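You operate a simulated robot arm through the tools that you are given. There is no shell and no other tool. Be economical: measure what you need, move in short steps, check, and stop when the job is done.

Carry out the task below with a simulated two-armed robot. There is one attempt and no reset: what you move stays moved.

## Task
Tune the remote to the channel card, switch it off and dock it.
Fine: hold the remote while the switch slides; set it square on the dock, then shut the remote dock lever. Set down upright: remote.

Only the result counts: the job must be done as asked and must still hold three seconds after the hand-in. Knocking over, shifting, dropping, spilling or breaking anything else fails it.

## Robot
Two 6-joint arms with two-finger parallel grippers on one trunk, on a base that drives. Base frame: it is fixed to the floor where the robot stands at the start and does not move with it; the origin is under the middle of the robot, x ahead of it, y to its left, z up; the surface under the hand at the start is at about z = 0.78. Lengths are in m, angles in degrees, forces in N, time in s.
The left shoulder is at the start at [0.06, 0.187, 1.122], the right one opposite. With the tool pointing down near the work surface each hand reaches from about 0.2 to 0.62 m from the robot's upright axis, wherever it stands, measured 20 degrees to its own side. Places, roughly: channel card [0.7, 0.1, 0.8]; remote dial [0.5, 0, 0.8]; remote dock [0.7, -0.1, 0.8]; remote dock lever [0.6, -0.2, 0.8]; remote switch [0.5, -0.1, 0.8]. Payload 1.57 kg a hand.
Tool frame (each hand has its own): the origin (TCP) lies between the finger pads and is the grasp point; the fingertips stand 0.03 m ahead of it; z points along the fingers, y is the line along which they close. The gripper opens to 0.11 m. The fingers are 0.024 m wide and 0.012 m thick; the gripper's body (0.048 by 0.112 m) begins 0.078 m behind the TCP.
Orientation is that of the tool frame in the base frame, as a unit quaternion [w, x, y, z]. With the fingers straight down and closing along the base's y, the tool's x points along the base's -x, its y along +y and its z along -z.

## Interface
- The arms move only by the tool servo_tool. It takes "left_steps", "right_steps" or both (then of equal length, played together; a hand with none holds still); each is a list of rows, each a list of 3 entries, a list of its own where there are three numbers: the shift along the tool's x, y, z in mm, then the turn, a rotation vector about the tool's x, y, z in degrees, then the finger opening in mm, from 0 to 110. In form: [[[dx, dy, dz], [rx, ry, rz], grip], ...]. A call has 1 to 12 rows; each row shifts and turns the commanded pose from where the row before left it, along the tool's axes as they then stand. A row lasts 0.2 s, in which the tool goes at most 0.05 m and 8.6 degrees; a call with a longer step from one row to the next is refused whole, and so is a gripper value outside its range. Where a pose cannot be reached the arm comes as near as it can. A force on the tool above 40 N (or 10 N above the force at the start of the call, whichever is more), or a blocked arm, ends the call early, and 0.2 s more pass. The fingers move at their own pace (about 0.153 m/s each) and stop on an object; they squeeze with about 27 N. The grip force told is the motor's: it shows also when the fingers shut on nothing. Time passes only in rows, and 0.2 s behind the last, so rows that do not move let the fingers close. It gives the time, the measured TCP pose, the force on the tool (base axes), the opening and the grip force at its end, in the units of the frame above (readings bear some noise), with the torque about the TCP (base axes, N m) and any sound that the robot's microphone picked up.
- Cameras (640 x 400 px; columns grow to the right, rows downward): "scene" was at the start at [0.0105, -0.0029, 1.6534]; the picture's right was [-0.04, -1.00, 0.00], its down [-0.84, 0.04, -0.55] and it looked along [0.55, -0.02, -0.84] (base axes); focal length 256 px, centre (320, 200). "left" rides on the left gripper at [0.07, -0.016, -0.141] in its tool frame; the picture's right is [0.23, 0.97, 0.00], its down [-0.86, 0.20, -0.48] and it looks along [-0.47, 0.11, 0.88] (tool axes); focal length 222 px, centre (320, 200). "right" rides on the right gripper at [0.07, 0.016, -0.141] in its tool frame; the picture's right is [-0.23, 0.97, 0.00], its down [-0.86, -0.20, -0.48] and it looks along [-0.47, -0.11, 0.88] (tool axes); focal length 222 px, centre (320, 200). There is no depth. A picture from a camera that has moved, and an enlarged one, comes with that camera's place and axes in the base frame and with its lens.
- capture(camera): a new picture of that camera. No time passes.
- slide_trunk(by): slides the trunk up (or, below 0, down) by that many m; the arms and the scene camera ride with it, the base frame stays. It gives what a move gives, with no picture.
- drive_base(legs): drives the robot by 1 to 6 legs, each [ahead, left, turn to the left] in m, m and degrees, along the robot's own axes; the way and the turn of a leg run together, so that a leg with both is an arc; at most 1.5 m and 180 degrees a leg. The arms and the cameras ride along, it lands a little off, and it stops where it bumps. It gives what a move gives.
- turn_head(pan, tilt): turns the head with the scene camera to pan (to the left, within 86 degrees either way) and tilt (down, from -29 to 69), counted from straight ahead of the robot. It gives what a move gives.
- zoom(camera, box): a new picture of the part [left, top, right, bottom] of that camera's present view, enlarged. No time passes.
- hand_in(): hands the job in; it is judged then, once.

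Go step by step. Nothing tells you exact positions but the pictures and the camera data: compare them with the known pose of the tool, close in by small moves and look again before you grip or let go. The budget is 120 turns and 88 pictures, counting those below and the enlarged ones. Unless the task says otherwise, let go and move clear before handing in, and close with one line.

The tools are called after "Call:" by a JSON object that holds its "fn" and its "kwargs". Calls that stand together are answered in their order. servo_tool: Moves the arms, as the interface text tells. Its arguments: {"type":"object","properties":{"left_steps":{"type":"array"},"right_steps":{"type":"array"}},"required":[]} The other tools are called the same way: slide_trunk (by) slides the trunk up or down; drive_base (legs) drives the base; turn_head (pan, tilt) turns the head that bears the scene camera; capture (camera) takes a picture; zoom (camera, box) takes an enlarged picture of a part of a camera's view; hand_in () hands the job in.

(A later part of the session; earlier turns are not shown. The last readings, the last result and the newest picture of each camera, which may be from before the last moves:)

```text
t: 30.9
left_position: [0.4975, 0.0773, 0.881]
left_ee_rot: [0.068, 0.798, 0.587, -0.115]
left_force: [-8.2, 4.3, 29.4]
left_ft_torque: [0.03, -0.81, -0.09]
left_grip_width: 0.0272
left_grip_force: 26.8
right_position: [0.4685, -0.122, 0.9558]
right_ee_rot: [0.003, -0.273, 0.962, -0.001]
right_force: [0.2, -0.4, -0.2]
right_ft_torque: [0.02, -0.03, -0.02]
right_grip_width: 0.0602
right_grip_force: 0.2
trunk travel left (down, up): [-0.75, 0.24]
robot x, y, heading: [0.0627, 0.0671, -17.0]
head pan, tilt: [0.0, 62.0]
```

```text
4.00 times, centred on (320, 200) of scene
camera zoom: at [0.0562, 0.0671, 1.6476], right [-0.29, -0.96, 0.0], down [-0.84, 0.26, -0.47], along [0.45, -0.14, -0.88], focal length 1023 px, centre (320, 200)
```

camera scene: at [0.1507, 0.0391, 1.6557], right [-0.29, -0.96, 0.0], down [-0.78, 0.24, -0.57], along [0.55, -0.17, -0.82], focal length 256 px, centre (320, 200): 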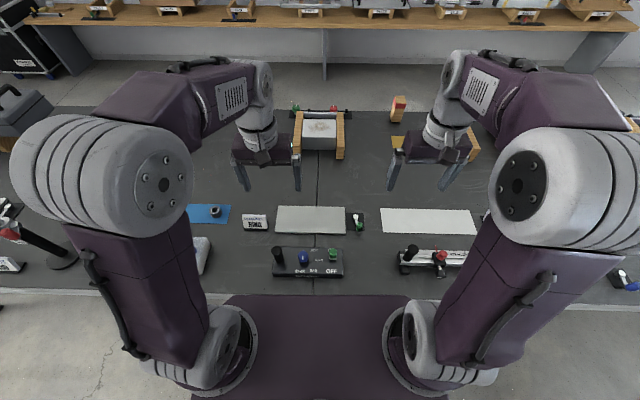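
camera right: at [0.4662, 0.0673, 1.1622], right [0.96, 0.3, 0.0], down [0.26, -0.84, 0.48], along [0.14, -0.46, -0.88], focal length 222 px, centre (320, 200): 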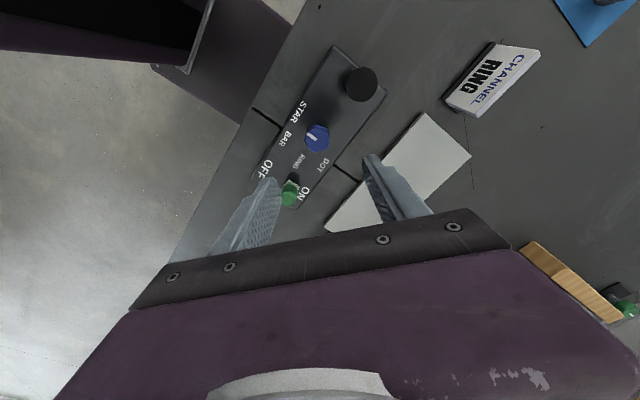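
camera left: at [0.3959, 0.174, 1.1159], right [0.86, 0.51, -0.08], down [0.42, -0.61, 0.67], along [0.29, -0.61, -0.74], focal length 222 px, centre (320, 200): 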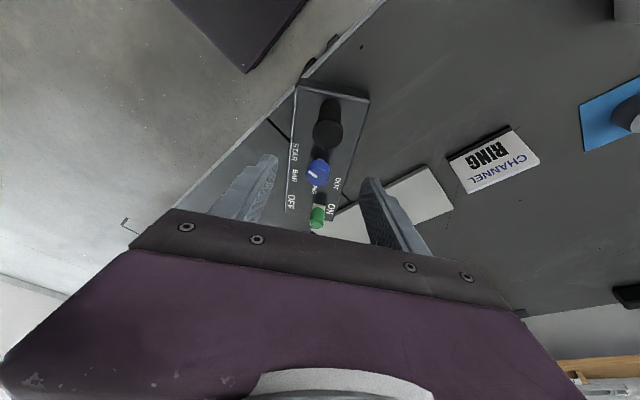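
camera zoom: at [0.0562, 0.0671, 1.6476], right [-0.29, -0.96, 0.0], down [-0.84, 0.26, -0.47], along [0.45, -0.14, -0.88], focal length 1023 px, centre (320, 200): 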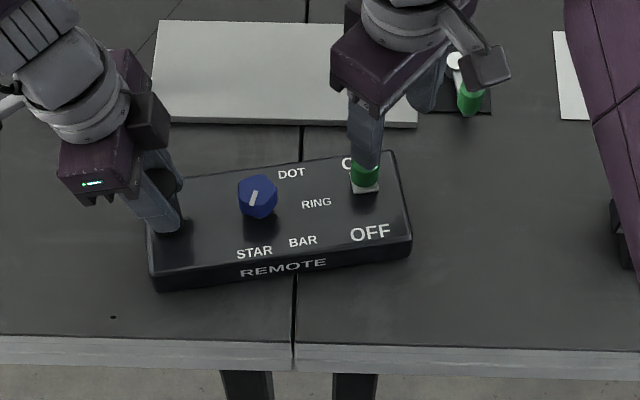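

That worked, and the remote is nearly square. I'll ease the left hand up 2 mm and bring the right hand over the dial with its body parallel to the left one.

Call:
{"fn": "servo_tool", "kwargs": {"left_steps": [[[-0.5, 0, -2], [0, 0, 0], 15], [[0, 0, 0], [0, 0, 0], 15], [[0, 0, 0], [0, 0, 0], 15], [[0, 0, 0], [0, 0, 0], 15], [[0, 0, 0], [0, 0, 0], 15], [[0, 0, 0], [0, 0, 0], 15], [[0, 0, 0], [0, 0, 0], 15]], "right_steps": [[[0, 0, 0], [0, 0, -6], 60], [[0, 0, 0], [0, 0, -6], 60], [[0, 0, 0], [0, 0, -6], 60], [[-32.4, 21.8, 8], [0, 0, 0], 60], [[-32.4, 21.8, 8], [0, 0, 0], 60], [[-32.4, 21.8, 8], [0, 0, 0], 60], [[0, 0, 0], [0, 0, 0], 60]]}}

Call:
{"fn": "zoom", "kwargs": {"camera": "right", "box": [220, 90, 420, 215]}}

Call:
{"fn": "zoom", "kwargs": {"camera": "scene", "box": [240, 150, 400, 250]}}

```text
t: 32.5
left_position: [0.5002, 0.0769, 0.8829]
left_ee_rot: [0.068, 0.797, 0.589, -0.115]
left_force: [-2.7, 0.7, 7.6]
left_ft_torque: [-0.22, -0.31, -0.23]
left_grip_width: 0.0271
left_grip_force: 27.3
right_position: [0.486, -0.004, 0.929]
right_ee_rot: [0.001, -0.42, 0.908, -0.001]
right_force: [-0.2, -0.2, 0.0]
right_ft_torque: [0.03, 0.0, 0.0]
right_grip_width: 0.06
right_grip_force: 0.1
trunk travel left (down, up): [-0.75, 0.24]
robot x, y, heading: [0.0602, 0.0689, -17.0]
head pan, tilt: [0.0, 62.0]
```

```text
3.20 times, centred on (320, 152) of right
camera zoom: at [0.4278, -0.0462, 1.0692], right [-0.6, 0.8, 0.0], down [0.7, 0.52, 0.48], along [0.39, 0.29, -0.88], focal length 711 px, centre (320, 352)
```

zoom: 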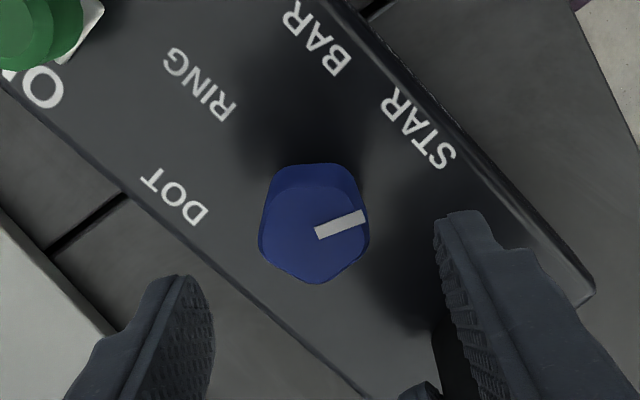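

```text
4.00 times, centred on (320, 200) of scene
camera zoom: at [0.0607, 0.0662, 1.6474], right [-0.29, -0.96, 0.0], down [-0.84, 0.26, -0.47], along [0.45, -0.14, -0.88], focal length 1023 px, centre (320, 200)
```

zoom: 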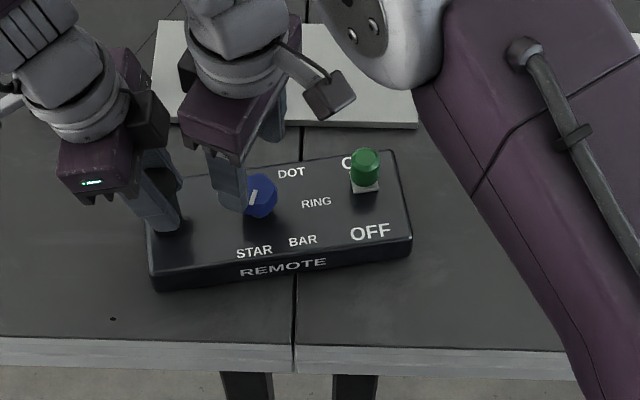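

Good clearance now and the dial is centred. I'll descend, grip and turn.

Call:
{"fn": "servo_tool", "kwargs": {"right_steps": [[[-2, -2, 33], [0, 0, 0], 60], [[0, 0, 33], [0, 0, 0], 60], [[0, 0, 0], [0, 0, 0], 40], [[0, 0, 0], [0, 0, 0], 15], [[0, 0, 0], [0, 0, 0], 15], [[0, 0, 0], [0, 0, -8.4], 15], [[0, 0, 0], [0, 0, -8.4], 15], [[0, 0, 0], [0, 0, -8.4], 15], [[0, 0, 0], [0, 0, -8.4], 15], [[0, 0, 0], [0, 0, -8.4], 15], [[0, 0, 0], [0, 0, -8.4], 15], [[0, 0, 0], [0, 0, -8.4], 15]]}}

Call:
{"fn": "zoom", "kwargs": {"camera": "right", "box": [220, 90, 420, 215]}}

Call:
{"fn": "zoom", "kwargs": {"camera": "scene", "box": [240, 150, 400, 250]}}

```text
t: 35.1
left_position: [0.4999, 0.0771, 0.8819]
left_ee_rot: [0.066, 0.797, 0.589, -0.116]
left_force: [-7.4, -0.2, 6.9]
left_ft_torque: [-0.11, -0.79, -0.11]
left_grip_width: 0.0273
left_grip_force: 27.2
right_position: [0.4897, -0.0054, 0.8637]
right_ee_rot: [-0.001, 0.812, -0.584, 0.001]
right_force: [5.7, -0.2, 0.1]
right_ft_torque: [0.23, 0.67, -0.38]
right_grip_width: 0.035
right_grip_force: 26.7
trunk travel left (down, up): [-0.75, 0.24]
robot x, y, heading: [0.0588, 0.0679, -17.1]
head pan, tilt: [0.0, 62.0]
```

```text
3.20 times, centred on (320, 152) of right
camera zoom: at [0.4954, -0.0759, 1.0052], right [-1.0, -0.1, 0.0], down [-0.09, 0.87, 0.48], along [-0.04, 0.48, -0.88], focal length 711 px, centre (320, 352)
```

zoom: 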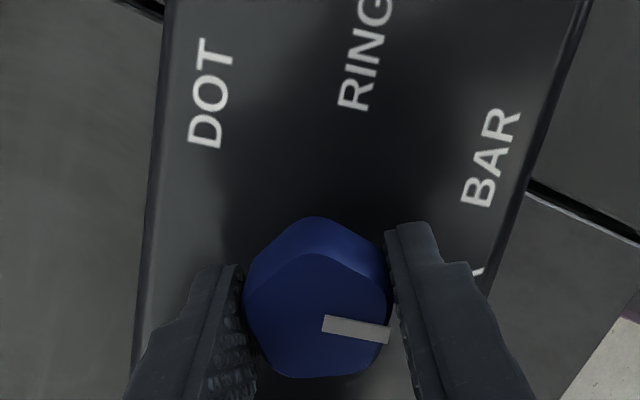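

```text
4.00 times, centred on (320, 200) of scene
camera zoom: at [0.0614, 0.0658, 1.6474], right [-0.29, -0.96, 0.0], down [-0.84, 0.26, -0.47], along [0.45, -0.14, -0.88], focal length 1023 px, centre (320, 200)
```

zoom: 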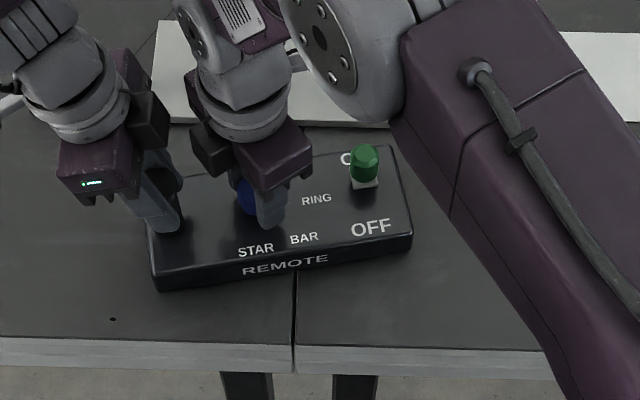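

The wrist reaches fine, but the dial turned only about 27° of the hand's 59°, so it slipped in the fingers near STAR. I'll try a slower turn from here.

Call:
{"fn": "servo_tool", "kwargs": {"right_steps": [[[0, 0, 0], [0, 0, -3], 0], [[0, 0, 0], [0, 0, -3], 0], [[0, 0, 0], [0, 0, -3], 0], [[0, 0, 0], [0, 0, -3], 0], [[0, 0, 0], [0, 0, -3], 0], [[0, 0, 0], [0, 0, -3], 0]]}}

Call:
{"fn": "zoom", "kwargs": {"camera": "right", "box": [220, 90, 420, 215]}}

```text
t: 36.5
left_position: [0.5011, 0.0772, 0.8833]
left_ee_rot: [0.066, 0.798, 0.588, -0.116]
left_force: [-2.0, 0.7, -1.1]
left_ft_torque: [-0.11, -0.72, 0.06]
left_grip_width: 0.0271
left_grip_force: 26.3
right_position: [0.489, -0.0053, 0.8628]
right_ee_rot: [-0.001, 0.894, -0.449, 0.0]
right_force: [0.7, -1.5, 4.3]
right_ft_torque: [-0.07, 0.61, -0.31]
right_grip_width: 0.0355
right_grip_force: 27.1
trunk travel left (down, up): [-0.75, 0.24]
robot x, y, heading: [0.0609, 0.0663, -16.8]
head pan, tilt: [0.0, 62.0]
```

```text
3.20 times, centred on (320, 152) of right
camera zoom: at [0.518, -0.0696, 1.0047], right [-0.92, -0.4, 0.0], down [-0.35, 0.81, 0.48], along [-0.19, 0.44, -0.88], focal length 711 px, centre (320, 352)
```

zoom: 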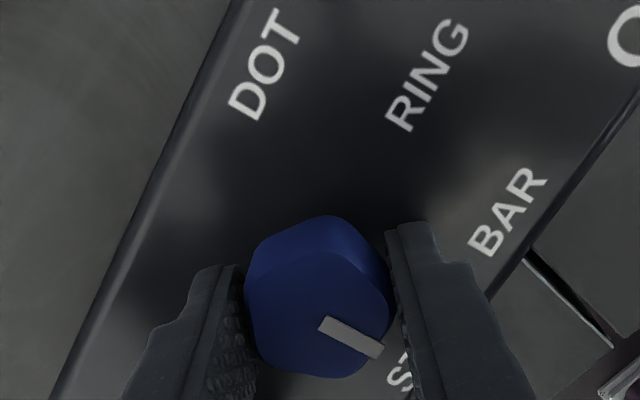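

CCW motion from STAR looks hard-blocked, while CW moved freely earlier. So STAR may sit at an end stop, with RING reached the long way round. I'll test a clockwise stroke.

Call:
{"fn": "servo_tool", "kwargs": {"right_steps": [[[0, 0, 0], [0, 0, 8.4], 0], [[0, 0, 0], [0, 0, 8.4], 0], [[0, 0, 0], [0, 0, 8.4], 0], [[0, 0, 0], [0, 0, 8.4], 0], [[0, 0, 0], [0, 0, 8.4], 0], [[0, 0, 0], [0, 0, 8.4], 0], [[0, 0, 0], [0, 0, 8.4], 0], [[0, 0, 0], [0, 0, 8.4], 0]]}}

Call:
{"fn": "zoom", "kwargs": {"camera": "right", "box": [220, 90, 420, 215]}}

```text
t: 38.3
left_position: [0.5011, 0.0759, 0.882]
left_ee_rot: [0.067, 0.797, 0.588, -0.117]
left_force: [-10.5, -5.7, 11.5]
left_ft_torque: [-1.03, -0.29, -0.65]
left_grip_width: 0.0273
left_grip_force: 26.6
right_position: [0.4896, -0.0046, 0.8638]
right_ee_rot: [0.001, -0.493, 0.87, -0.001]
right_force: [10.8, 6.5, -5.6]
right_ft_torque: [0.39, 0.35, -0.02]
right_grip_width: 0.0355
right_grip_force: 27.4
trunk travel left (down, up): [-0.75, 0.24]
robot x, y, heading: [0.0559, 0.0639, -16.9]
head pan, tilt: [0.0, 62.0]
```

```text
3.20 times, centred on (320, 152) of right
camera zoom: at [0.4397, -0.0557, 1.0046], right [-0.72, 0.7, 0.0], down [0.61, 0.63, 0.48], along [0.33, 0.35, -0.88], focal length 711 px, centre (320, 352)
```

zoom: 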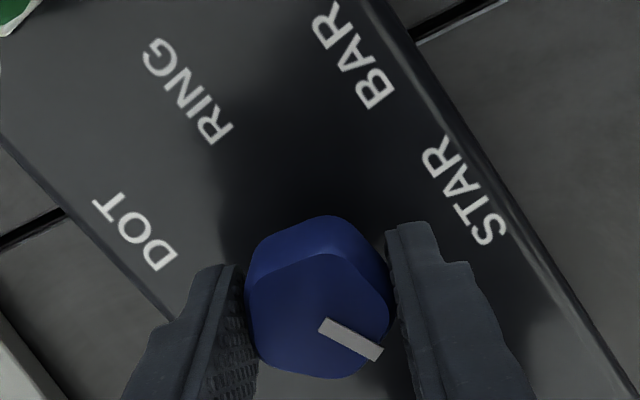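

The dial turns freely clockwise, so I'll ratchet it about 212° more that way to RING.

Call:
{"fn": "servo_tool", "kwargs": {"right_steps": [[[0, 0, 0], [0, 0, 0], 56], [[0, 0, 0], [0, 0, 0], 56], [[0, 0, 0], [0, 0, -8.4], 56], [[0, 0, 0], [0, 0, -8.4], 56], [[0, 0, 0], [0, 0, -8.4], 56], [[0, 0, 0], [0, 0, -8.4], 56], [[0, 0, 0], [0, 0, -8.4], 56], [[0, 0, 0], [0, 0, -8.4], 56], [[0, 0, 0], [0, 0, -8.4], 56], [[0, 0, 0], [0, 0, -8.4], 56], [[0, 0, 0], [0, 0, -8.4], 15], [[0, 0, 0], [0, 0, 0], 15]]}}

Call:
{"fn": "servo_tool", "kwargs": {"right_steps": [[[0, 0, 0], [0, 0, 0], 15], [[0, 0, 0], [0, 0, 8.4], 15], [[0, 0, 0], [0, 0, 8.4], 15], [[0, 0, 0], [0, 0, 8.4], 15], [[0, 0, 0], [0, 0, 8.4], 15], [[0, 0, 0], [0, 0, 8.4], 15], [[0, 0, 0], [0, 0, 8.4], 15], [[0, 0, 0], [0, 0, 8.4], 15], [[0, 0, 0], [0, 0, 8.4], 15]]}}

Call:
{"fn": "zoom", "kwargs": {"camera": "right", "box": [220, 90, 420, 215]}}

```text
t: 40.9
left_position: [0.4995, 0.077, 0.8814]
left_ee_rot: [0.065, 0.798, 0.588, -0.116]
left_force: [-4.6, 3.4, 1.2]
left_ft_torque: [-1.07, -1.89, 0.07]
left_grip_width: 0.0273
left_grip_force: 26.9
right_position: [0.4885, -0.0044, 0.8634]
right_ee_rot: [-0.001, 0.924, -0.383, 0.001]
right_force: [3.3, -5.5, 4.1]
right_ft_torque: [1.06, 1.62, -0.74]
right_grip_width: 0.0353
right_grip_force: 26.9
trunk travel left (down, up): [-0.75, 0.24]
robot x, y, heading: [0.0611, 0.0656, -16.9]
head pan, tilt: [0.0, 62.0]
```

```text
t: 42.9
left_position: [0.5015, 0.0772, 0.8819]
left_ee_rot: [0.066, 0.797, 0.589, -0.115]
left_force: [-8.4, 1.9, 12.9]
left_ft_torque: [-1.01, -0.38, -0.62]
left_grip_width: 0.0272
left_grip_force: 27.2
right_position: [0.4897, -0.0045, 0.8638]
right_ee_rot: [0.001, -0.556, 0.831, 0.0]
right_force: [8.5, -0.8, -10.0]
right_ft_torque: [0.08, 0.5, -0.02]
right_grip_width: 0.0353
right_grip_force: 27.1
trunk travel left (down, up): [-0.75, 0.24]
robot x, y, heading: [0.0582, 0.0663, -16.7]
head pan, tilt: [0.0, 62.0]
```

```text
3.20 times, centred on (320, 152) of right
camera zoom: at [0.447, -0.0624, 1.005], right [-0.81, 0.58, 0.0], down [0.51, 0.71, 0.48], along [0.28, 0.39, -0.88], focal length 711 px, centre (320, 352)
```

zoom: 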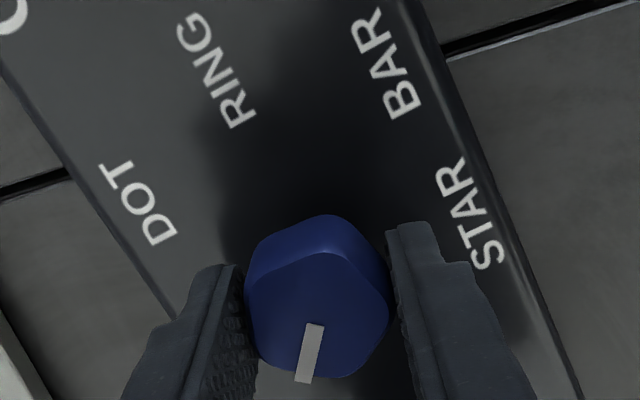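

It works: the pointer went through another 68°. About 144° remain, so two more strokes.

Call:
{"fn": "servo_tool", "kwargs": {"right_steps": [[[0, 0, 0], [0, 0, 0], 56], [[0, 0, 0], [0, 0, 0], 56], [[0, 0, 0], [0, 0, -8.4], 56], [[0, 0, 0], [0, 0, -8.4], 56], [[0, 0, 0], [0, 0, -8.4], 56], [[0, 0, 0], [0, 0, -8.4], 56], [[0, 0, 0], [0, 0, -8.4], 56], [[0, 0, 0], [0, 0, -8.4], 56], [[0, 0, 0], [0, 0, -8.4], 56], [[0, 0, 0], [0, 0, -8.4], 56], [[0, 0, 0], [0, 0, 0], 15], [[0, 0, 0], [0, 0, 0], 15]]}}

Call:
{"fn": "servo_tool", "kwargs": {"right_steps": [[[0, 0, 0], [0, 0, 8.4], 15], [[0, 0, 0], [0, 0, 8.4], 15], [[0, 0, 0], [0, 0, 8.4], 15], [[0, 0, 0], [0, 0, 8.4], 15], [[0, 0, 0], [0, 0, 8.4], 15], [[0, 0, 0], [0, 0, 8.4], 15], [[0, 0, 0], [0, 0, 8.4], 15], [[0, 0, 0], [0, 0, 8.4], 15], [[0, 0, 0], [0, 0, 8.4], 15]]}}

Call:
{"fn": "zoom", "kwargs": {"camera": "right", "box": [220, 90, 420, 215]}}

```text
t: 45.5
left_position: [0.4997, 0.0777, 0.8819]
left_ee_rot: [0.065, 0.797, 0.589, -0.115]
left_force: [-0.7, 16.0, 6.9]
left_ft_torque: [-0.33, -0.62, -0.27]
left_grip_width: 0.0273
left_grip_force: 27.5
right_position: [0.4889, -0.0063, 0.8644]
right_ee_rot: [0.0, 0.923, -0.384, -0.001]
right_force: [1.2, -19.5, 0.4]
right_ft_torque: [-0.73, 0.27, -0.01]
right_grip_width: 0.0351
right_grip_force: 27.2
trunk travel left (down, up): [-0.75, 0.24]
robot x, y, heading: [0.0556, 0.0686, -16.9]
head pan, tilt: [0.0, 62.0]
```

```text
t: 47.5
left_position: [0.5003, 0.0759, 0.8825]
left_ee_rot: [0.066, 0.798, 0.588, -0.117]
left_force: [-1.7, -12.8, -0.3]
left_ft_torque: [-0.79, -0.7, -0.61]
left_grip_width: 0.0275
left_grip_force: 27.3
right_position: [0.4905, -0.0061, 0.8632]
right_ee_rot: [0.002, -0.493, 0.87, 0.0]
right_force: [3.2, 12.1, 1.6]
right_ft_torque: [0.36, 0.52, 0.43]
right_grip_width: 0.0352
right_grip_force: 27.3
trunk travel left (down, up): [-0.75, 0.24]
robot x, y, heading: [0.0572, 0.0655, -16.9]
head pan, tilt: [0.0, 62.0]
```

```text
3.20 times, centred on (320, 152) of right
camera zoom: at [0.4398, -0.0558, 1.0054], right [-0.72, 0.69, 0.0], down [0.61, 0.63, 0.48], along [0.34, 0.35, -0.88], focal length 711 px, centre (320, 352)
```

zoom: 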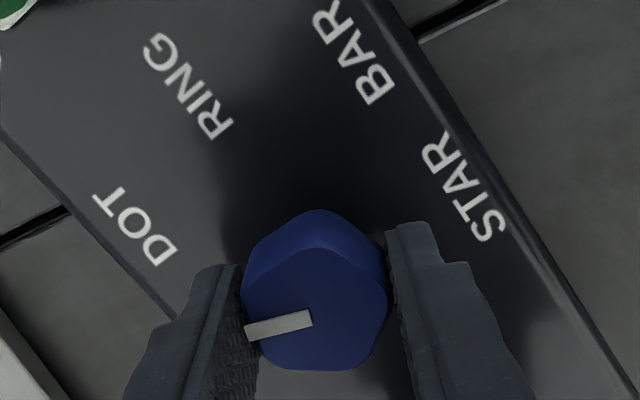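

Call:
{"fn": "servo_tool", "kwargs": {"right_steps": [[[0, 0, 0], [0, 0, 0], 56], [[0, 0, 0], [0, 0, 0], 56], [[0, 0, 0], [0, 0, -8.4], 56], [[0, 0, 0], [0, 0, -8.4], 56], [[0, 0, 0], [0, 0, -8.4], 56], [[0, 0, 0], [0, 0, -8.4], 56], [[0, 0, 0], [0, 0, -8.4], 56], [[0, 0, 0], [0, 0, -8.4], 56], [[0, 0, 0], [0, 0, -8.4], 56], [[0, 0, 0], [0, 0, -8.4], 56], [[0, 0, 0], [0, 0, 0], 15], [[0, 0, 0], [0, 0, 0], 15]]}}

Call:
{"fn": "servo_tool", "kwargs": {"right_steps": [[[0, 0, 0], [0, 0, 8.4], 15], [[0, 0, 0], [0, 0, 8.4], 15], [[0, 0, 0], [0, 0, 8.4], 15], [[0, 0, 0], [0, 0, 8.4], 15], [[0, 0, 0], [0, 0, 8.4], 15], [[0, 0, 0], [0, 0, 8.4], 15], [[0, 0, 0], [0, 0, 8.4], 15]]}}

Call:
{"fn": "zoom", "kwargs": {"camera": "right", "box": [220, 90, 420, 215]}}

```text
t: 50.1
left_position: [0.5015, 0.0766, 0.8812]
left_ee_rot: [0.067, 0.797, 0.589, -0.115]
left_force: [3.1, 7.2, -0.6]
left_ft_torque: [-0.02, -0.55, -0.06]
left_grip_width: 0.0273
left_grip_force: 27.0
right_position: [0.4876, -0.0038, 0.8637]
right_ee_rot: [-0.001, 0.893, -0.449, 0.0]
right_force: [-5.3, -6.3, 4.4]
right_ft_torque: [-0.51, 0.43, 0.04]
right_grip_width: 0.0353
right_grip_force: 26.9
trunk travel left (down, up): [-0.75, 0.24]
robot x, y, heading: [0.056, 0.0684, -17.1]
head pan, tilt: [0.0, 62.0]
```

```text
t: 51.7
left_position: [0.5016, 0.0776, 0.8804]
left_ee_rot: [0.066, 0.798, 0.588, -0.117]
left_force: [-0.4, -0.4, 5.2]
left_ft_torque: [-0.38, -0.76, -0.34]
left_grip_width: 0.0274
left_grip_force: 27.3
right_position: [0.4908, -0.0026, 0.8641]
right_ee_rot: [0.002, -0.555, 0.832, 0.0]
right_force: [1.6, 0.7, -1.2]
right_ft_torque: [-0.01, 0.58, 0.23]
right_grip_width: 0.0352
right_grip_force: 26.7
trunk travel left (down, up): [-0.75, 0.24]
robot x, y, heading: [0.0542, 0.0635, -16.9]
head pan, tilt: [0.0, 62.0]
```

```text
3.20 times, centred on (320, 152) of right
camera zoom: at [0.4483, -0.0616, 1.0055], right [-0.81, 0.58, 0.0], down [0.51, 0.71, 0.48], along [0.28, 0.39, -0.88], focal length 711 px, centre (320, 352)
```

zoom: 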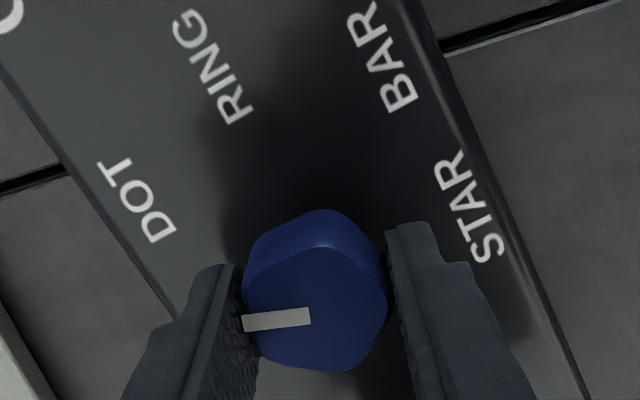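

The pointer stopped about 25° short of DOT, with the fingers slipping. I'll regrip with the pads flush on the knob and turn slowly to see whether this is a real stop.

Call:
{"fn": "servo_tool", "kwargs": {"right_steps": [[[0, 0, 0], [0, 0, 0], 56], [[0, 0, 0], [0, 0, 0], 56], [[0, 0, 5], [0, 0, -8.4], 56], [[0, 0, 3], [0, 0, -8.4], 56], [[0, 0, 0], [0, 0, -8.4], 56], [[0, 0, 0], [0, 0, -2], 56], [[0, 0, 0], [0, 0, 0], 15], [[0, 0, 0], [0, 0, 0], 15], [[0, 0, 0], [0, 0, 0], 15]]}}

Call:
{"fn": "zoom", "kwargs": {"camera": "right", "box": [220, 90, 420, 215]}}

Call:
{"fn": "servo_tool", "kwargs": {"right_steps": [[[0, 0, 0], [0, 0, 3], 0], [[0, 0, 0], [0, 0, 3], 0], [[0, 0, 0], [0, 0, 3], 0], [[0, 0, 0], [0, 0, 3], 0]]}}

Call:
{"fn": "zoom", "kwargs": {"camera": "right", "box": [220, 90, 420, 215]}}

```text
t: 53.7
left_position: [0.5007, 0.0756, 0.8808]
left_ee_rot: [0.065, 0.798, 0.588, -0.116]
left_force: [-3.5, -1.0, 4.6]
left_ft_torque: [-0.14, -0.65, -0.26]
left_grip_width: 0.0272
left_grip_force: 26.9
right_position: [0.4899, -0.0047, 0.856]
right_ee_rot: [-0.001, 0.737, -0.676, 0.001]
right_force: [4.8, 0.8, 0.1]
right_ft_torque: [-0.1, 0.49, 0.02]
right_grip_width: 0.0355
right_grip_force: 27.3
trunk travel left (down, up): [-0.75, 0.24]
robot x, y, heading: [0.0554, 0.0636, -16.7]
head pan, tilt: [0.0, 62.0]
```

```text
3.20 times, centred on (320, 152) of right
camera zoom: at [0.4785, -0.0748, 0.9968], right [-0.99, 0.14, 0.0], down [0.12, 0.87, 0.48], along [0.07, 0.47, -0.88], focal length 711 px, centre (320, 352)
```

zoom: 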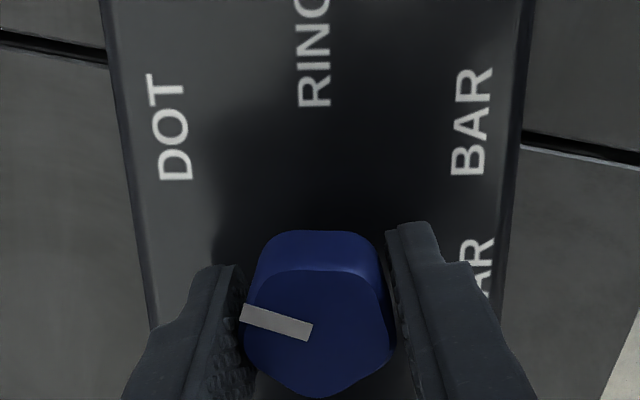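

```text
t: 54.7
left_position: [0.5006, 0.077, 0.8817]
left_ee_rot: [0.066, 0.797, 0.59, -0.115]
left_force: [-1.9, -1.6, 0.2]
left_ft_torque: [-0.43, -0.91, -0.46]
left_grip_width: 0.0272
left_grip_force: 27.3
right_position: [0.4918, -0.0043, 0.8551]
right_ee_rot: [0.002, -0.662, 0.75, -0.001]
right_force: [5.0, 1.4, 5.1]
right_ft_torque: [-0.2, 0.41, 0.56]
right_grip_width: 0.0354
right_grip_force: 27.4
trunk travel left (down, up): [-0.75, 0.24]
robot x, y, heading: [0.0572, 0.0685, -17.3]
head pan, tilt: [0.0, 62.0]
```

```text
3.20 times, centred on (320, 152) of right
camera zoom: at [0.4643, -0.071, 0.9966], right [-0.94, 0.35, 0.0], down [0.3, 0.82, 0.48], along [0.17, 0.45, -0.88], focal length 711 px, centre (320, 352)
```

zoom: 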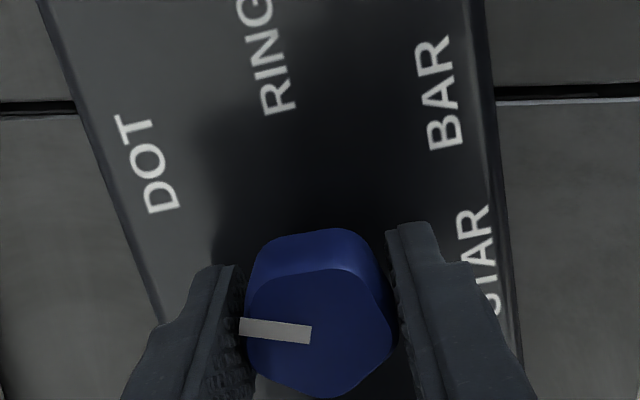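

That end is a hard stop. I'll go back the other way in 72° strokes, with the pads always flush on the knob's flats, and push through STAR with a firm grip.

Call:
{"fn": "servo_tool", "kwargs": {"right_steps": [[[0, 0, 0], [0, 0, 0], 56], [[0, 0, 0], [0, 0, 0], 56], [[0, 0, 0], [0, 0, 7.2], 56], [[0, 0, 0], [0, 0, 7.2], 56], [[0, 0, 0], [0, 0, 7.2], 56], [[0, 0, 0], [0, 0, 0], 0], [[0, 0, 0], [0, 0, 0], 0], [[0, 0, 0], [0, 0, -8], 0], [[0, 0, 0], [0, 0, -8], 0], [[0, 0, 0], [0, 0, -8], 0], [[0, 0, 0], [0, 0, -8], 0], [[0, 0, 0], [0, 0, -8], 0]]}}

Call:
{"fn": "servo_tool", "kwargs": {"right_steps": [[[0, 0, 0], [0, 0, -8], 0], [[0, 0, 0], [0, 0, -8], 0], [[0, 0, 0], [0, 0, -8], 0], [[0, 0, 0], [0, 0, -8], 0], [[0, 0, 0], [0, 0, 0], 56], [[0, 0, 0], [0, 0, 0], 56], [[0, 0, 0], [0, 0, 8], 56], [[0, 0, 0], [0, 0, 8], 56], [[0, 0, 0], [0, 0, 8], 56], [[0, 0, 0], [0, 0, 8], 56], [[0, 0, 0], [0, 0, 8], 56], [[0, 0, 0], [0, 0, 8], 56]]}}

Call:
{"fn": "servo_tool", "kwargs": {"right_steps": [[[0, 0, 0], [0, 0, 8], 56], [[0, 0, 0], [0, 0, 8], 56], [[0, 0, 0], [0, 0, 8], 56], [[0, 0, 0], [0, 0, 0], 0], [[0, 0, 0], [0, 0, 0], 0], [[0, 0, 0], [0, 0, -8], 0], [[0, 0, 0], [0, 0, -8], 0], [[0, 0, 0], [0, 0, -8], 0], [[0, 0, 0], [0, 0, -8], 0], [[0, 0, 0], [0, 0, -8], 0], [[0, 0, 0], [0, 0, -8], 0], [[0, 0, 0], [0, 0, -8], 0]]}}

Call:
{"fn": "zoom", "kwargs": {"camera": "right", "box": [220, 90, 420, 215]}}

```text
t: 57.3
left_position: [0.5008, 0.0766, 0.881]
left_ee_rot: [0.067, 0.797, 0.589, -0.116]
left_force: [-3.6, -2.0, -0.4]
left_ft_torque: [-0.1, -0.72, -0.06]
left_grip_width: 0.0272
left_grip_force: 26.9
right_position: [0.489, -0.0045, 0.8554]
right_ee_rot: [-0.001, 0.774, -0.633, 0.0]
right_force: [1.3, 2.4, 0.0]
right_ft_torque: [0.42, 0.65, -0.03]
right_grip_width: 0.0351
right_grip_force: 27.0
trunk travel left (down, up): [-0.75, 0.24]
robot x, y, heading: [0.0548, 0.0673, -16.8]
head pan, tilt: [0.0, 62.0]
```

```text
t: 59.9
left_position: [0.5022, 0.0768, 0.8813]
left_ee_rot: [0.066, 0.797, 0.589, -0.115]
left_force: [0.8, -1.2, 2.4]
left_ft_torque: [-0.19, -0.42, -0.05]
left_grip_width: 0.0275
left_grip_force: 27.4
right_position: [0.4888, -0.0042, 0.8544]
right_ee_rot: [0.002, -0.677, 0.736, 0.0]
right_force: [0.5, 0.2, 0.5]
right_ft_torque: [0.03, -0.02, -0.02]
right_grip_width: 0.0561
right_grip_force: 0.1
trunk travel left (down, up): [-0.75, 0.24]
robot x, y, heading: [0.0537, 0.0663, -16.8]
head pan, tilt: [0.0, 62.0]
```

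```text
t: 62.5
left_position: [0.5007, 0.0765, 0.8806]
left_ee_rot: [0.066, 0.797, 0.589, -0.116]
left_force: [-0.7, -10.5, -5.7]
left_ft_torque: [0.48, -0.87, 0.09]
left_grip_width: 0.0272
left_grip_force: 26.7
right_position: [0.4905, -0.006, 0.8563]
right_ee_rot: [-0.001, 0.855, -0.518, 0.001]
right_force: [-0.7, 9.5, 8.4]
right_ft_torque: [0.35, 0.59, 0.0]
right_grip_width: 0.0359
right_grip_force: 27.3
trunk travel left (down, up): [-0.75, 0.24]
robot x, y, heading: [0.0593, 0.0671, -16.9]
head pan, tilt: [0.0, 62.0]
```

```text
3.20 times, centred on (320, 152) of right
camera zoom: at [0.5064, -0.0739, 0.9975], right [-0.97, -0.25, 0.0], down [-0.22, 0.85, 0.48], along [-0.12, 0.46, -0.88], focal length 711 px, centre (320, 352)
```

zoom: 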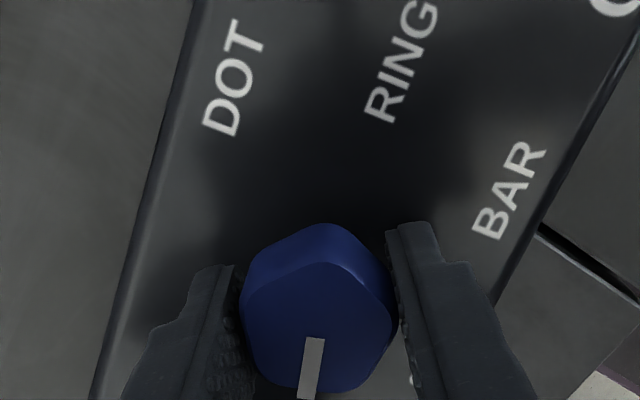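

Call:
{"fn": "servo_tool", "kwargs": {"right_steps": [[[0, 0, 0], [0, 0, -8], 0], [[0, 0, 0], [0, 0, -8], 0], [[0, 0, 0], [0, 0, 0], 56], [[0, 0, 0], [0, 0, 0], 56], [[0, 0, 0], [0, 0, 8], 56], [[0, 0, 0], [0, 0, 8], 56], [[0, 0, 0], [0, 0, 8], 56], [[0, 0, 0], [0, 0, 8], 56], [[0, 0, 0], [0, 0, 8], 56], [[0, 0, 0], [0, 0, 8], 56], [[0, 0, 0], [0, 0, 8], 56], [[0, 0, 0], [0, 0, 8], 56]]}}

Call:
{"fn": "servo_tool", "kwargs": {"right_steps": [[[0, 0, 0], [0, 0, 8], 56], [[0, 0, 0], [0, 0, 0], 0], [[0, 0, 0], [0, 0, 0], 0], [[0, 0, 0], [0, 0, -8], 0], [[0, 0, 0], [0, 0, -8], 0], [[0, 0, 0], [0, 0, -8], 0], [[0, 0, 0], [0, 0, -8], 0], [[0, 0, 0], [0, 0, -8], 0], [[0, 0, 0], [0, 0, -8], 0], [[0, 0, 0], [0, 0, -8], 0]]}}

Call:
{"fn": "zoom", "kwargs": {"camera": "right", "box": [220, 90, 420, 215]}}

Call:
{"fn": "servo_tool", "kwargs": {"right_steps": [[[0, 0, 0], [0, 0, -5], 0], [[0, 0, 0], [0, 0, -5], 0], [[0, 0, 0], [0, 0, -5], 0]]}}

Call:
{"fn": "zoom", "kwargs": {"camera": "right", "box": [220, 90, 420, 215]}}

```text
t: 65.1
left_position: [0.5009, 0.0759, 0.8819]
left_ee_rot: [0.066, 0.798, 0.588, -0.116]
left_force: [-0.8, 1.1, 1.9]
left_ft_torque: [-0.17, -0.2, -0.14]
left_grip_width: 0.0269
left_grip_force: 26.8
right_position: [0.4884, -0.0044, 0.8548]
right_ee_rot: [0.001, -0.568, 0.823, 0.0]
right_force: [0.2, 0.1, 0.6]
right_ft_torque: [0.02, 0.0, 0.04]
right_grip_width: 0.056
right_grip_force: 0.1
trunk travel left (down, up): [-0.75, 0.24]
robot x, y, heading: [0.0578, 0.0689, -16.7]
head pan, tilt: [0.0, 62.0]
```

```text
t: 67.3
left_position: [0.5012, 0.0778, 0.8813]
left_ee_rot: [0.067, 0.798, 0.588, -0.116]
left_force: [-7.9, 17.3, 11.4]
left_ft_torque: [-0.2, -0.26, -0.75]
left_grip_width: 0.0271
left_grip_force: 27.0
right_position: [0.4891, -0.0057, 0.8567]
right_ee_rot: [-0.001, 0.855, -0.519, 0.0]
right_force: [6.2, -16.8, -7.8]
right_ft_torque: [0.03, 0.49, -0.03]
right_grip_width: 0.0357
right_grip_force: 26.5
trunk travel left (down, up): [-0.75, 0.24]
robot x, y, heading: [0.0527, 0.0664, -16.9]
head pan, tilt: [0.0, 62.0]
```

```text
3.20 times, centred on (320, 152) of right
camera zoom: at [0.506, -0.0732, 0.9974], right [-0.97, -0.25, 0.0], down [-0.22, 0.85, 0.48], along [-0.12, 0.46, -0.88], focal length 711 px, centre (320, 352)
```

zoom: 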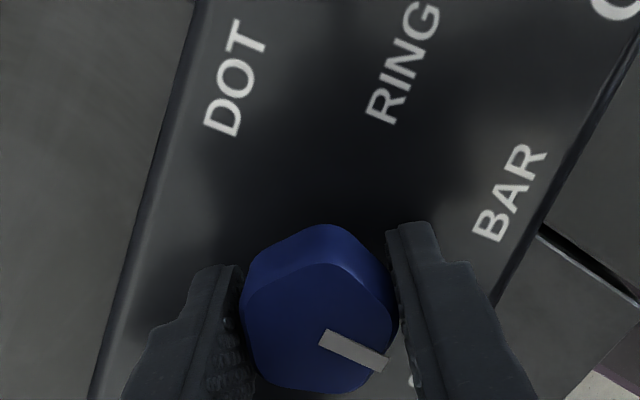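

```text
t: 68.1
left_position: [0.5013, 0.0765, 0.8812]
left_ee_rot: [0.067, 0.797, 0.59, -0.115]
left_force: [1.7, -2.9, 0.1]
left_ft_torque: [0.04, -0.8, 0.34]
left_grip_width: 0.0271
left_grip_force: 27.3
right_position: [0.4901, -0.0049, 0.8562]
right_ee_rot: [-0.001, 0.915, -0.404, 0.001]
right_force: [-2.0, 2.4, -0.6]
right_ft_torque: [0.16, 0.67, -0.14]
right_grip_width: 0.0351
right_grip_force: 26.8
trunk travel left (down, up): [-0.75, 0.24]
robot x, y, heading: [0.0551, 0.0649, -16.7]
head pan, tilt: [0.0, 62.0]
```

```text
3.20 times, centred on (320, 152) of right
camera zoom: at [0.5239, -0.0664, 0.9973], right [-0.87, -0.49, 0.0], down [-0.43, 0.77, 0.48], along [-0.23, 0.42, -0.88], focal length 711 px, centre (320, 352)
```

zoom: 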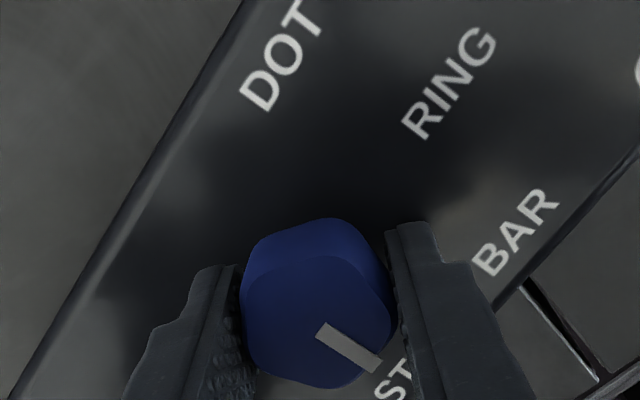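

Call:
{"fn": "servo_tool", "kwargs": {"right_steps": [[[0, 0, 0], [0, 0, -4], 0], [[0, 0, 0], [0, 0, -4], 0]]}}

Call:
{"fn": "zoom", "kwargs": {"camera": "right", "box": [220, 90, 420, 215]}}

```text
t: 68.7
left_position: [0.4977, 0.0772, 0.8823]
left_ee_rot: [0.064, 0.799, 0.585, -0.119]
left_force: [-5.0, -0.8, 3.2]
left_ft_torque: [-0.87, -1.88, 0.13]
left_grip_width: 0.0274
left_grip_force: 26.9
right_position: [0.4909, -0.0056, 0.8561]
right_ee_rot: [-0.003, 0.934, -0.358, 0.002]
right_force: [5.0, -0.5, -0.4]
right_ft_torque: [1.12, 1.84, -0.62]
right_grip_width: 0.0352
right_grip_force: 26.8
trunk travel left (down, up): [-0.75, 0.24]
robot x, y, heading: [0.0566, 0.0653, -17.0]
head pan, tilt: [0.0, 62.0]
stopped in row 2 (left hand): the force on the tool passed its limit at 45 N (the readings are from after the stop); the commanded pose is now the measured one
```

```text
3.20 times, centred on (320, 152) of right
camera zoom: at [0.5307, -0.0648, 0.9977], right [-0.82, -0.57, -0.01], down [-0.5, 0.72, 0.48], along [-0.27, 0.4, -0.88], focal length 711 px, centre (320, 352)
```

zoom: 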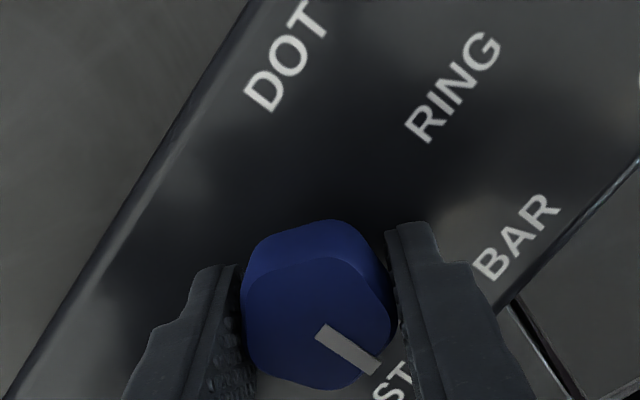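

The dial has two hard stops, about 206° apart, on the side away from the labels. Before going further I'll lift the right hand and look closely at the dial for another indicator.

Call:
{"fn": "servo_tool", "kwargs": {"right_steps": [[[0, 0, 0], [0, 0, 0], 60], [[0, 0, 0], [0, 0, 0], 60], [[0, 0, -40], [0, 0, 7], 60], [[0, 0, -40], [0, 0, 7], 60], [[0, 0, 0], [0, 0, 0], 60]]}}

Call:
{"fn": "zoom", "kwargs": {"camera": "right", "box": [280, 110, 360, 170]}}

Call:
{"fn": "zoom", "kwargs": {"camera": "scene", "box": [270, 180, 350, 230]}}

```text
t: 69.9
left_position: [0.4979, 0.0765, 0.8827]
left_ee_rot: [0.065, 0.799, 0.586, -0.119]
left_force: [0.3, 0.0, 6.5]
left_ft_torque: [-0.22, -0.5, 0.24]
left_grip_width: 0.0267
left_grip_force: 27.1
right_position: [0.4887, -0.0089, 0.9369]
right_ee_rot: [-0.003, 0.883, -0.469, 0.002]
right_force: [0.8, 0.3, 0.3]
right_ft_torque: [0.0, 0.0, 0.02]
right_grip_width: 0.0598
right_grip_force: 0.1
trunk travel left (down, up): [-0.75, 0.24]
robot x, y, heading: [0.0586, 0.0691, -16.9]
head pan, tilt: [0.0, 62.0]
```

```text
6.67 times, centred on (320, 140) of right
camera zoom: at [0.5131, -0.0744, 1.0791], right [-0.93, -0.36, -0.01], down [-0.32, 0.82, 0.48], along [-0.17, 0.45, -0.88], focal length 1481 px, centre (320, 600)
```

zoom: 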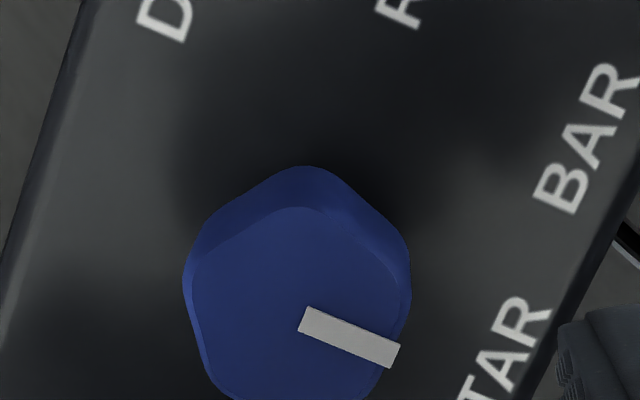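

```text
8.00 times, centred on (310, 205) of scene
camera zoom: at [0.0617, 0.0661, 1.6475], right [-0.29, -0.96, 0.0], down [-0.84, 0.26, -0.47], along [0.45, -0.14, -0.88], focal length 2046 px, centre (400, 160)
```

zoom: 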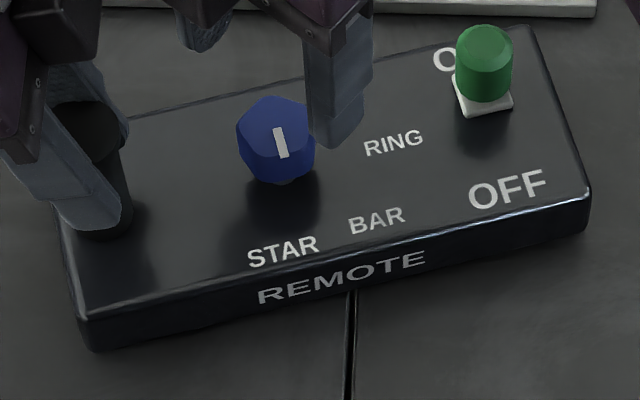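

There is only one mark, and the stops keep it from reaching BAR, RING or DOT. Two readings fit those stops: the mark is the tail of the pointer, or the scale runs mirrored. Both put RING where the mark points straight at the post, about 96° clockwise from here, so I'll turn it that far and check.

Call:
{"fn": "servo_tool", "kwargs": {"right_steps": [[[0, 3, 40], [0, 0, 0], 60], [[0, 0, 40], [0, 0, 0], 60], [[0, 0, 0], [0, 0, 0], 0], [[0, 0, 0], [0, 0, 0], 0], [[0, 0, 0], [0, 0, 8], 0], [[0, 0, 0], [0, 0, 8], 0], [[0, 0, 0], [0, 0, 8], 0], [[0, 0, 0], [0, 0, 8], 0], [[0, 0, 0], [0, 0, 8], 0], [[0, 0, 0], [0, 0, 8], 0], [[0, 0, 0], [0, 0, 8], 0], [[0, 0, 0], [0, 0, 8], 0]]}}

Call:
{"fn": "zoom", "kwargs": {"camera": "right", "box": [220, 90, 420, 215]}}

```text
t: 72.5
left_position: [0.4968, 0.0772, 0.8816]
left_ee_rot: [0.063, 0.799, 0.586, -0.119]
left_force: [-9.7, -15.4, -9.1]
left_ft_torque: [-0.81, -1.03, -0.26]
left_grip_width: 0.0273
left_grip_force: 26.7
right_position: [0.4913, -0.008, 0.8581]
right_ee_rot: [0.007, -0.5, 0.866, -0.002]
right_force: [17.0, 14.4, 27.2]
right_ft_torque: [-0.14, -0.02, 0.0]
right_grip_width: 0.0356
right_grip_force: 27.2
trunk travel left (down, up): [-0.75, 0.24]
robot x, y, heading: [0.0581, 0.0666, -17.0]
head pan, tilt: [0.0, 62.0]
```

```text
3.20 times, centred on (320, 152) of right
camera zoom: at [0.4399, -0.0589, 0.9983], right [-0.73, 0.68, -0.01], down [0.59, 0.64, 0.49], along [0.34, 0.35, -0.87], focal length 711 px, centre (320, 352)
```

zoom: 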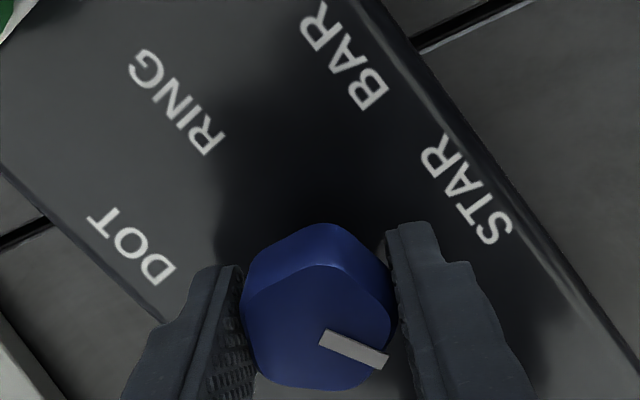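

Call:
{"fn": "servo_tool", "kwargs": {"right_steps": [[[0, 0, 0], [0, 0, 0], 60], [[0, 0, 0], [0, 0, 0], 60], [[0, 0, -3], [0, 0, -7.2], 60], [[0, 0, 0], [0, 0, -7.2], 60], [[0, 0, 0], [0, 0, -7.2], 60], [[0, 0, 0], [0, 0, -7.2], 60], [[0, 0, 0], [0, 0, -7.2], 60], [[0, 0, 0], [0, 0, 0], 0], [[0, 0, 0], [0, 0, 0], 0], [[0, 0, 0], [0, 0, 8], 0], [[0, 0, 0], [0, 0, 8], 0], [[0, 0, 0], [0, 0, 8], 0]]}}

Call:
{"fn": "servo_tool", "kwargs": {"right_steps": [[[0, 0, 0], [0, 0, 6], 0], [[0, 0, 0], [0, 0, 0], 60], [[0, 0, 0], [0, 0, 0], 60], [[0, 0, -35], [0, 0, 0], 60], [[0, 0, -35], [0, 0, 0], 60], [[0, 0, 0], [0, 0, 0], 60]]}}

Call:
{"fn": "zoom", "kwargs": {"camera": "right", "box": [220, 90, 420, 215]}}

```text
t: 72.7
left_position: [0.4969, 0.0777, 0.8831]
left_ee_rot: [0.065, 0.799, 0.586, -0.119]
left_force: [-2.9, 3.0, 10.8]
left_ft_torque: [-0.1, -0.35, 0.12]
left_grip_width: 0.0271
left_grip_force: 26.8
right_position: [0.4893, -0.0057, 0.8579]
right_ee_rot: [0.004, -0.5, 0.866, -0.002]
right_force: [-0.1, -0.3, 0.3]
right_ft_torque: [-0.02, 0.02, 0.0]
right_grip_width: 0.0597
right_grip_force: 0.0
trunk travel left (down, up): [-0.75, 0.24]
robot x, y, heading: [0.058, 0.0686, -16.9]
head pan, tilt: [0.0, 62.0]
stopped in row 1 (right hand): the force on the tool passed its limit at 50 N (the readings are from after the stop); the commanded pose is now the measured one
```

```text
t: 74.1
left_position: [0.4985, 0.0781, 0.8824]
left_ee_rot: [0.065, 0.798, 0.587, -0.118]
left_force: [-2.7, 2.9, 9.2]
left_ft_torque: [-0.14, -0.34, -0.14]
left_grip_width: 0.0271
left_grip_force: 27.4
right_position: [0.489, -0.0072, 0.9296]
right_ee_rot: [0.005, -0.453, 0.891, 0.0]
right_force: [0.0, -0.6, 0.1]
right_ft_torque: [0.03, -0.01, 0.02]
right_grip_width: 0.0599
right_grip_force: 0.0
trunk travel left (down, up): [-0.75, 0.24]
robot x, y, heading: [0.0589, 0.0682, -17.0]
head pan, tilt: [0.0, 62.0]
```

```text
3.20 times, centred on (320, 152) of right
camera zoom: at [0.4323, -0.053, 1.07], right [-0.65, 0.76, 0.0], down [0.66, 0.57, 0.49], along [0.37, 0.32, -0.87], focal length 711 px, centre (320, 352)
```

zoom: 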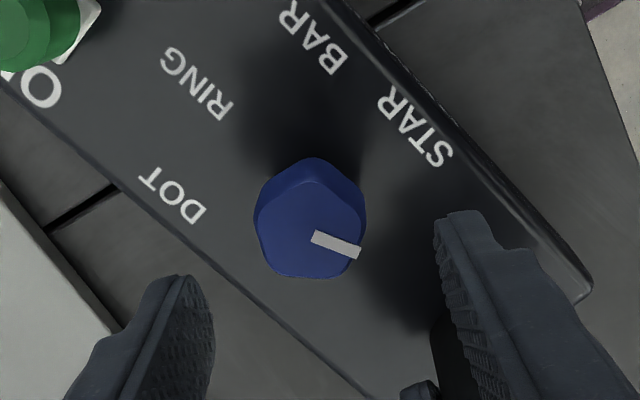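

Call:
{"fn": "servo_tool", "kwargs": {"right_steps": [[[0, 0, 0], [0, 0, -8.2], 60], [[0, 0, 0], [0, 0, -8.2], 60], [[0, 0, 0], [0, 0, -8.2], 60], [[0, 0, 33], [0, 0, -8.2], 60], [[0, 0, 33], [0, 0, -8.2], 60], [[0, 0, 0], [0, 0, 0], 0], [[0, 0, 0], [0, 0, 0], 0], [[0, 0, 0], [0, 0, 7.2], 0], [[0, 0, 0], [0, 0, 7.2], 0], [[0, 0, 0], [0, 0, 7.2], 0], [[0, 0, 0], [0, 0, 7.2], 0]]}}

Call:
{"fn": "servo_tool", "kwargs": {"right_steps": [[[0, 0, 0], [0, 0, 0], 60], [[0, 0, 0], [0, 0, 0], 60], [[0, 0, -45], [0, 0, 0], 60], [[0, 0, -45], [0, 0, 0], 60], [[0, 0, 0], [0, 0, 0], 60]]}}

Call:
{"fn": "zoom", "kwargs": {"camera": "right", "box": [220, 90, 420, 215]}}

```text
t: 76.5
left_position: [0.4972, 0.0776, 0.8821]
left_ee_rot: [0.064, 0.799, 0.586, -0.119]
left_force: [-13.6, 9.5, 7.5]
left_ft_torque: [-0.92, -0.77, -0.65]
left_grip_width: 0.027
left_grip_force: 27.2
right_position: [0.4888, -0.0056, 0.8615]
right_ee_rot: [0.005, -0.545, 0.839, 0.0]
right_force: [16.4, -6.8, 3.4]
right_ft_torque: [-0.03, 0.2, 0.06]
right_grip_width: 0.0352
right_grip_force: 26.4
trunk travel left (down, up): [-0.75, 0.24]
robot x, y, heading: [0.0565, 0.0657, -16.7]
head pan, tilt: [0.0, 62.0]
```

```text
t: 77.7
left_position: [0.497, 0.0776, 0.8827]
left_ee_rot: [0.065, 0.799, 0.586, -0.119]
left_force: [0.4, 0.6, 6.3]
left_ft_torque: [-0.11, -0.48, 0.0]
left_grip_width: 0.027
left_grip_force: 27.3
right_position: [0.487, -0.0053, 0.9533]
right_ee_rot: [0.004, -0.546, 0.838, -0.001]
right_force: [-1.5, -0.5, 0.4]
right_ft_torque: [-0.02, -0.01, -0.02]
right_grip_width: 0.0597
right_grip_force: 0.2
trunk travel left (down, up): [-0.75, 0.24]
robot x, y, heading: [0.0624, 0.0676, -16.8]
head pan, tilt: [0.0, 62.0]
```

```text
3.20 times, centred on (320, 152) of right
camera zoom: at [0.4426, -0.0617, 1.0944], right [-0.8, 0.6, 0.0], down [0.52, 0.7, 0.49], along [0.29, 0.39, -0.87], focal length 711 px, centre (320, 352)
```

zoom: 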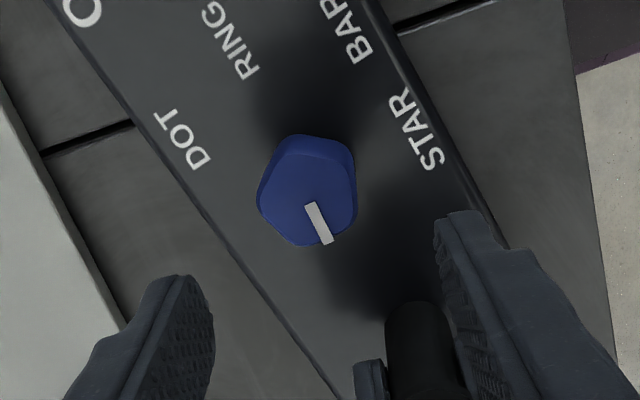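

The mark points toward the post but overshot by nearly 10°, so I'll bring it back.

Call:
{"fn": "servo_tool", "kwargs": {"right_steps": [[[0, 0, 45], [0, 0, 8], 60], [[0, 0, 45], [0, 0, 0], 60], [[0, 0, 0], [0, 0, 0], 0], [[0, 0, 0], [0, 0, 0], 0], [[0, 0, 0], [0, 0, -5], 0], [[0, 0, 0], [0, 0, -5], 0], [[0, 0, 0], [0, 0, 0], 60], [[0, 0, 0], [0, 0, 0], 60], [[0, 0, -45], [0, 0, 0], 60], [[0, 0, -45], [0, 0, 0], 60]]}}

Call:
{"fn": "zoom", "kwargs": {"camera": "right", "box": [220, 90, 420, 215]}}

```text
t: 79.9
left_position: [0.4986, 0.0766, 0.8814]
left_ee_rot: [0.064, 0.798, 0.587, -0.117]
left_force: [2.4, 0.7, 3.9]
left_ft_torque: [0.03, -0.51, 0.15]
left_grip_width: 0.0273
left_grip_force: 26.7
right_position: [0.4894, -0.0056, 0.9496]
right_ee_rot: [0.005, -0.561, 0.828, -0.001]
right_force: [0.2, -0.8, 0.1]
right_ft_torque: [-0.02, -0.02, 0.01]
right_grip_width: 0.0599
right_grip_force: 0.1
trunk travel left (down, up): [-0.75, 0.24]
robot x, y, heading: [0.0606, 0.0668, -17.1]
head pan, tilt: [0.0, 62.0]
```

```text
3.20 times, centred on (320, 152) of right
camera zoom: at [0.4476, -0.0636, 1.0902], right [-0.82, 0.57, 0.0], down [0.5, 0.72, 0.49], along [0.28, 0.4, -0.87], focal length 711 px, centre (320, 352)
```

zoom: 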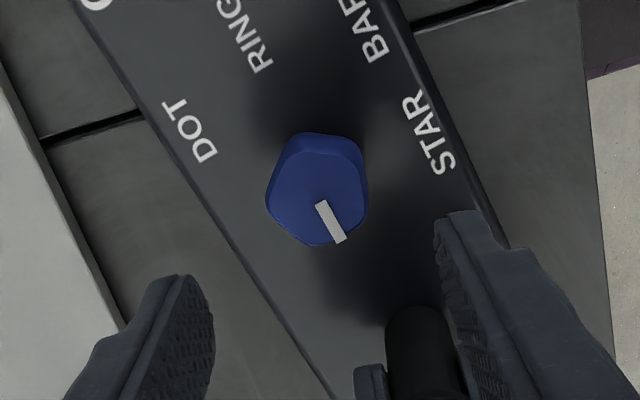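

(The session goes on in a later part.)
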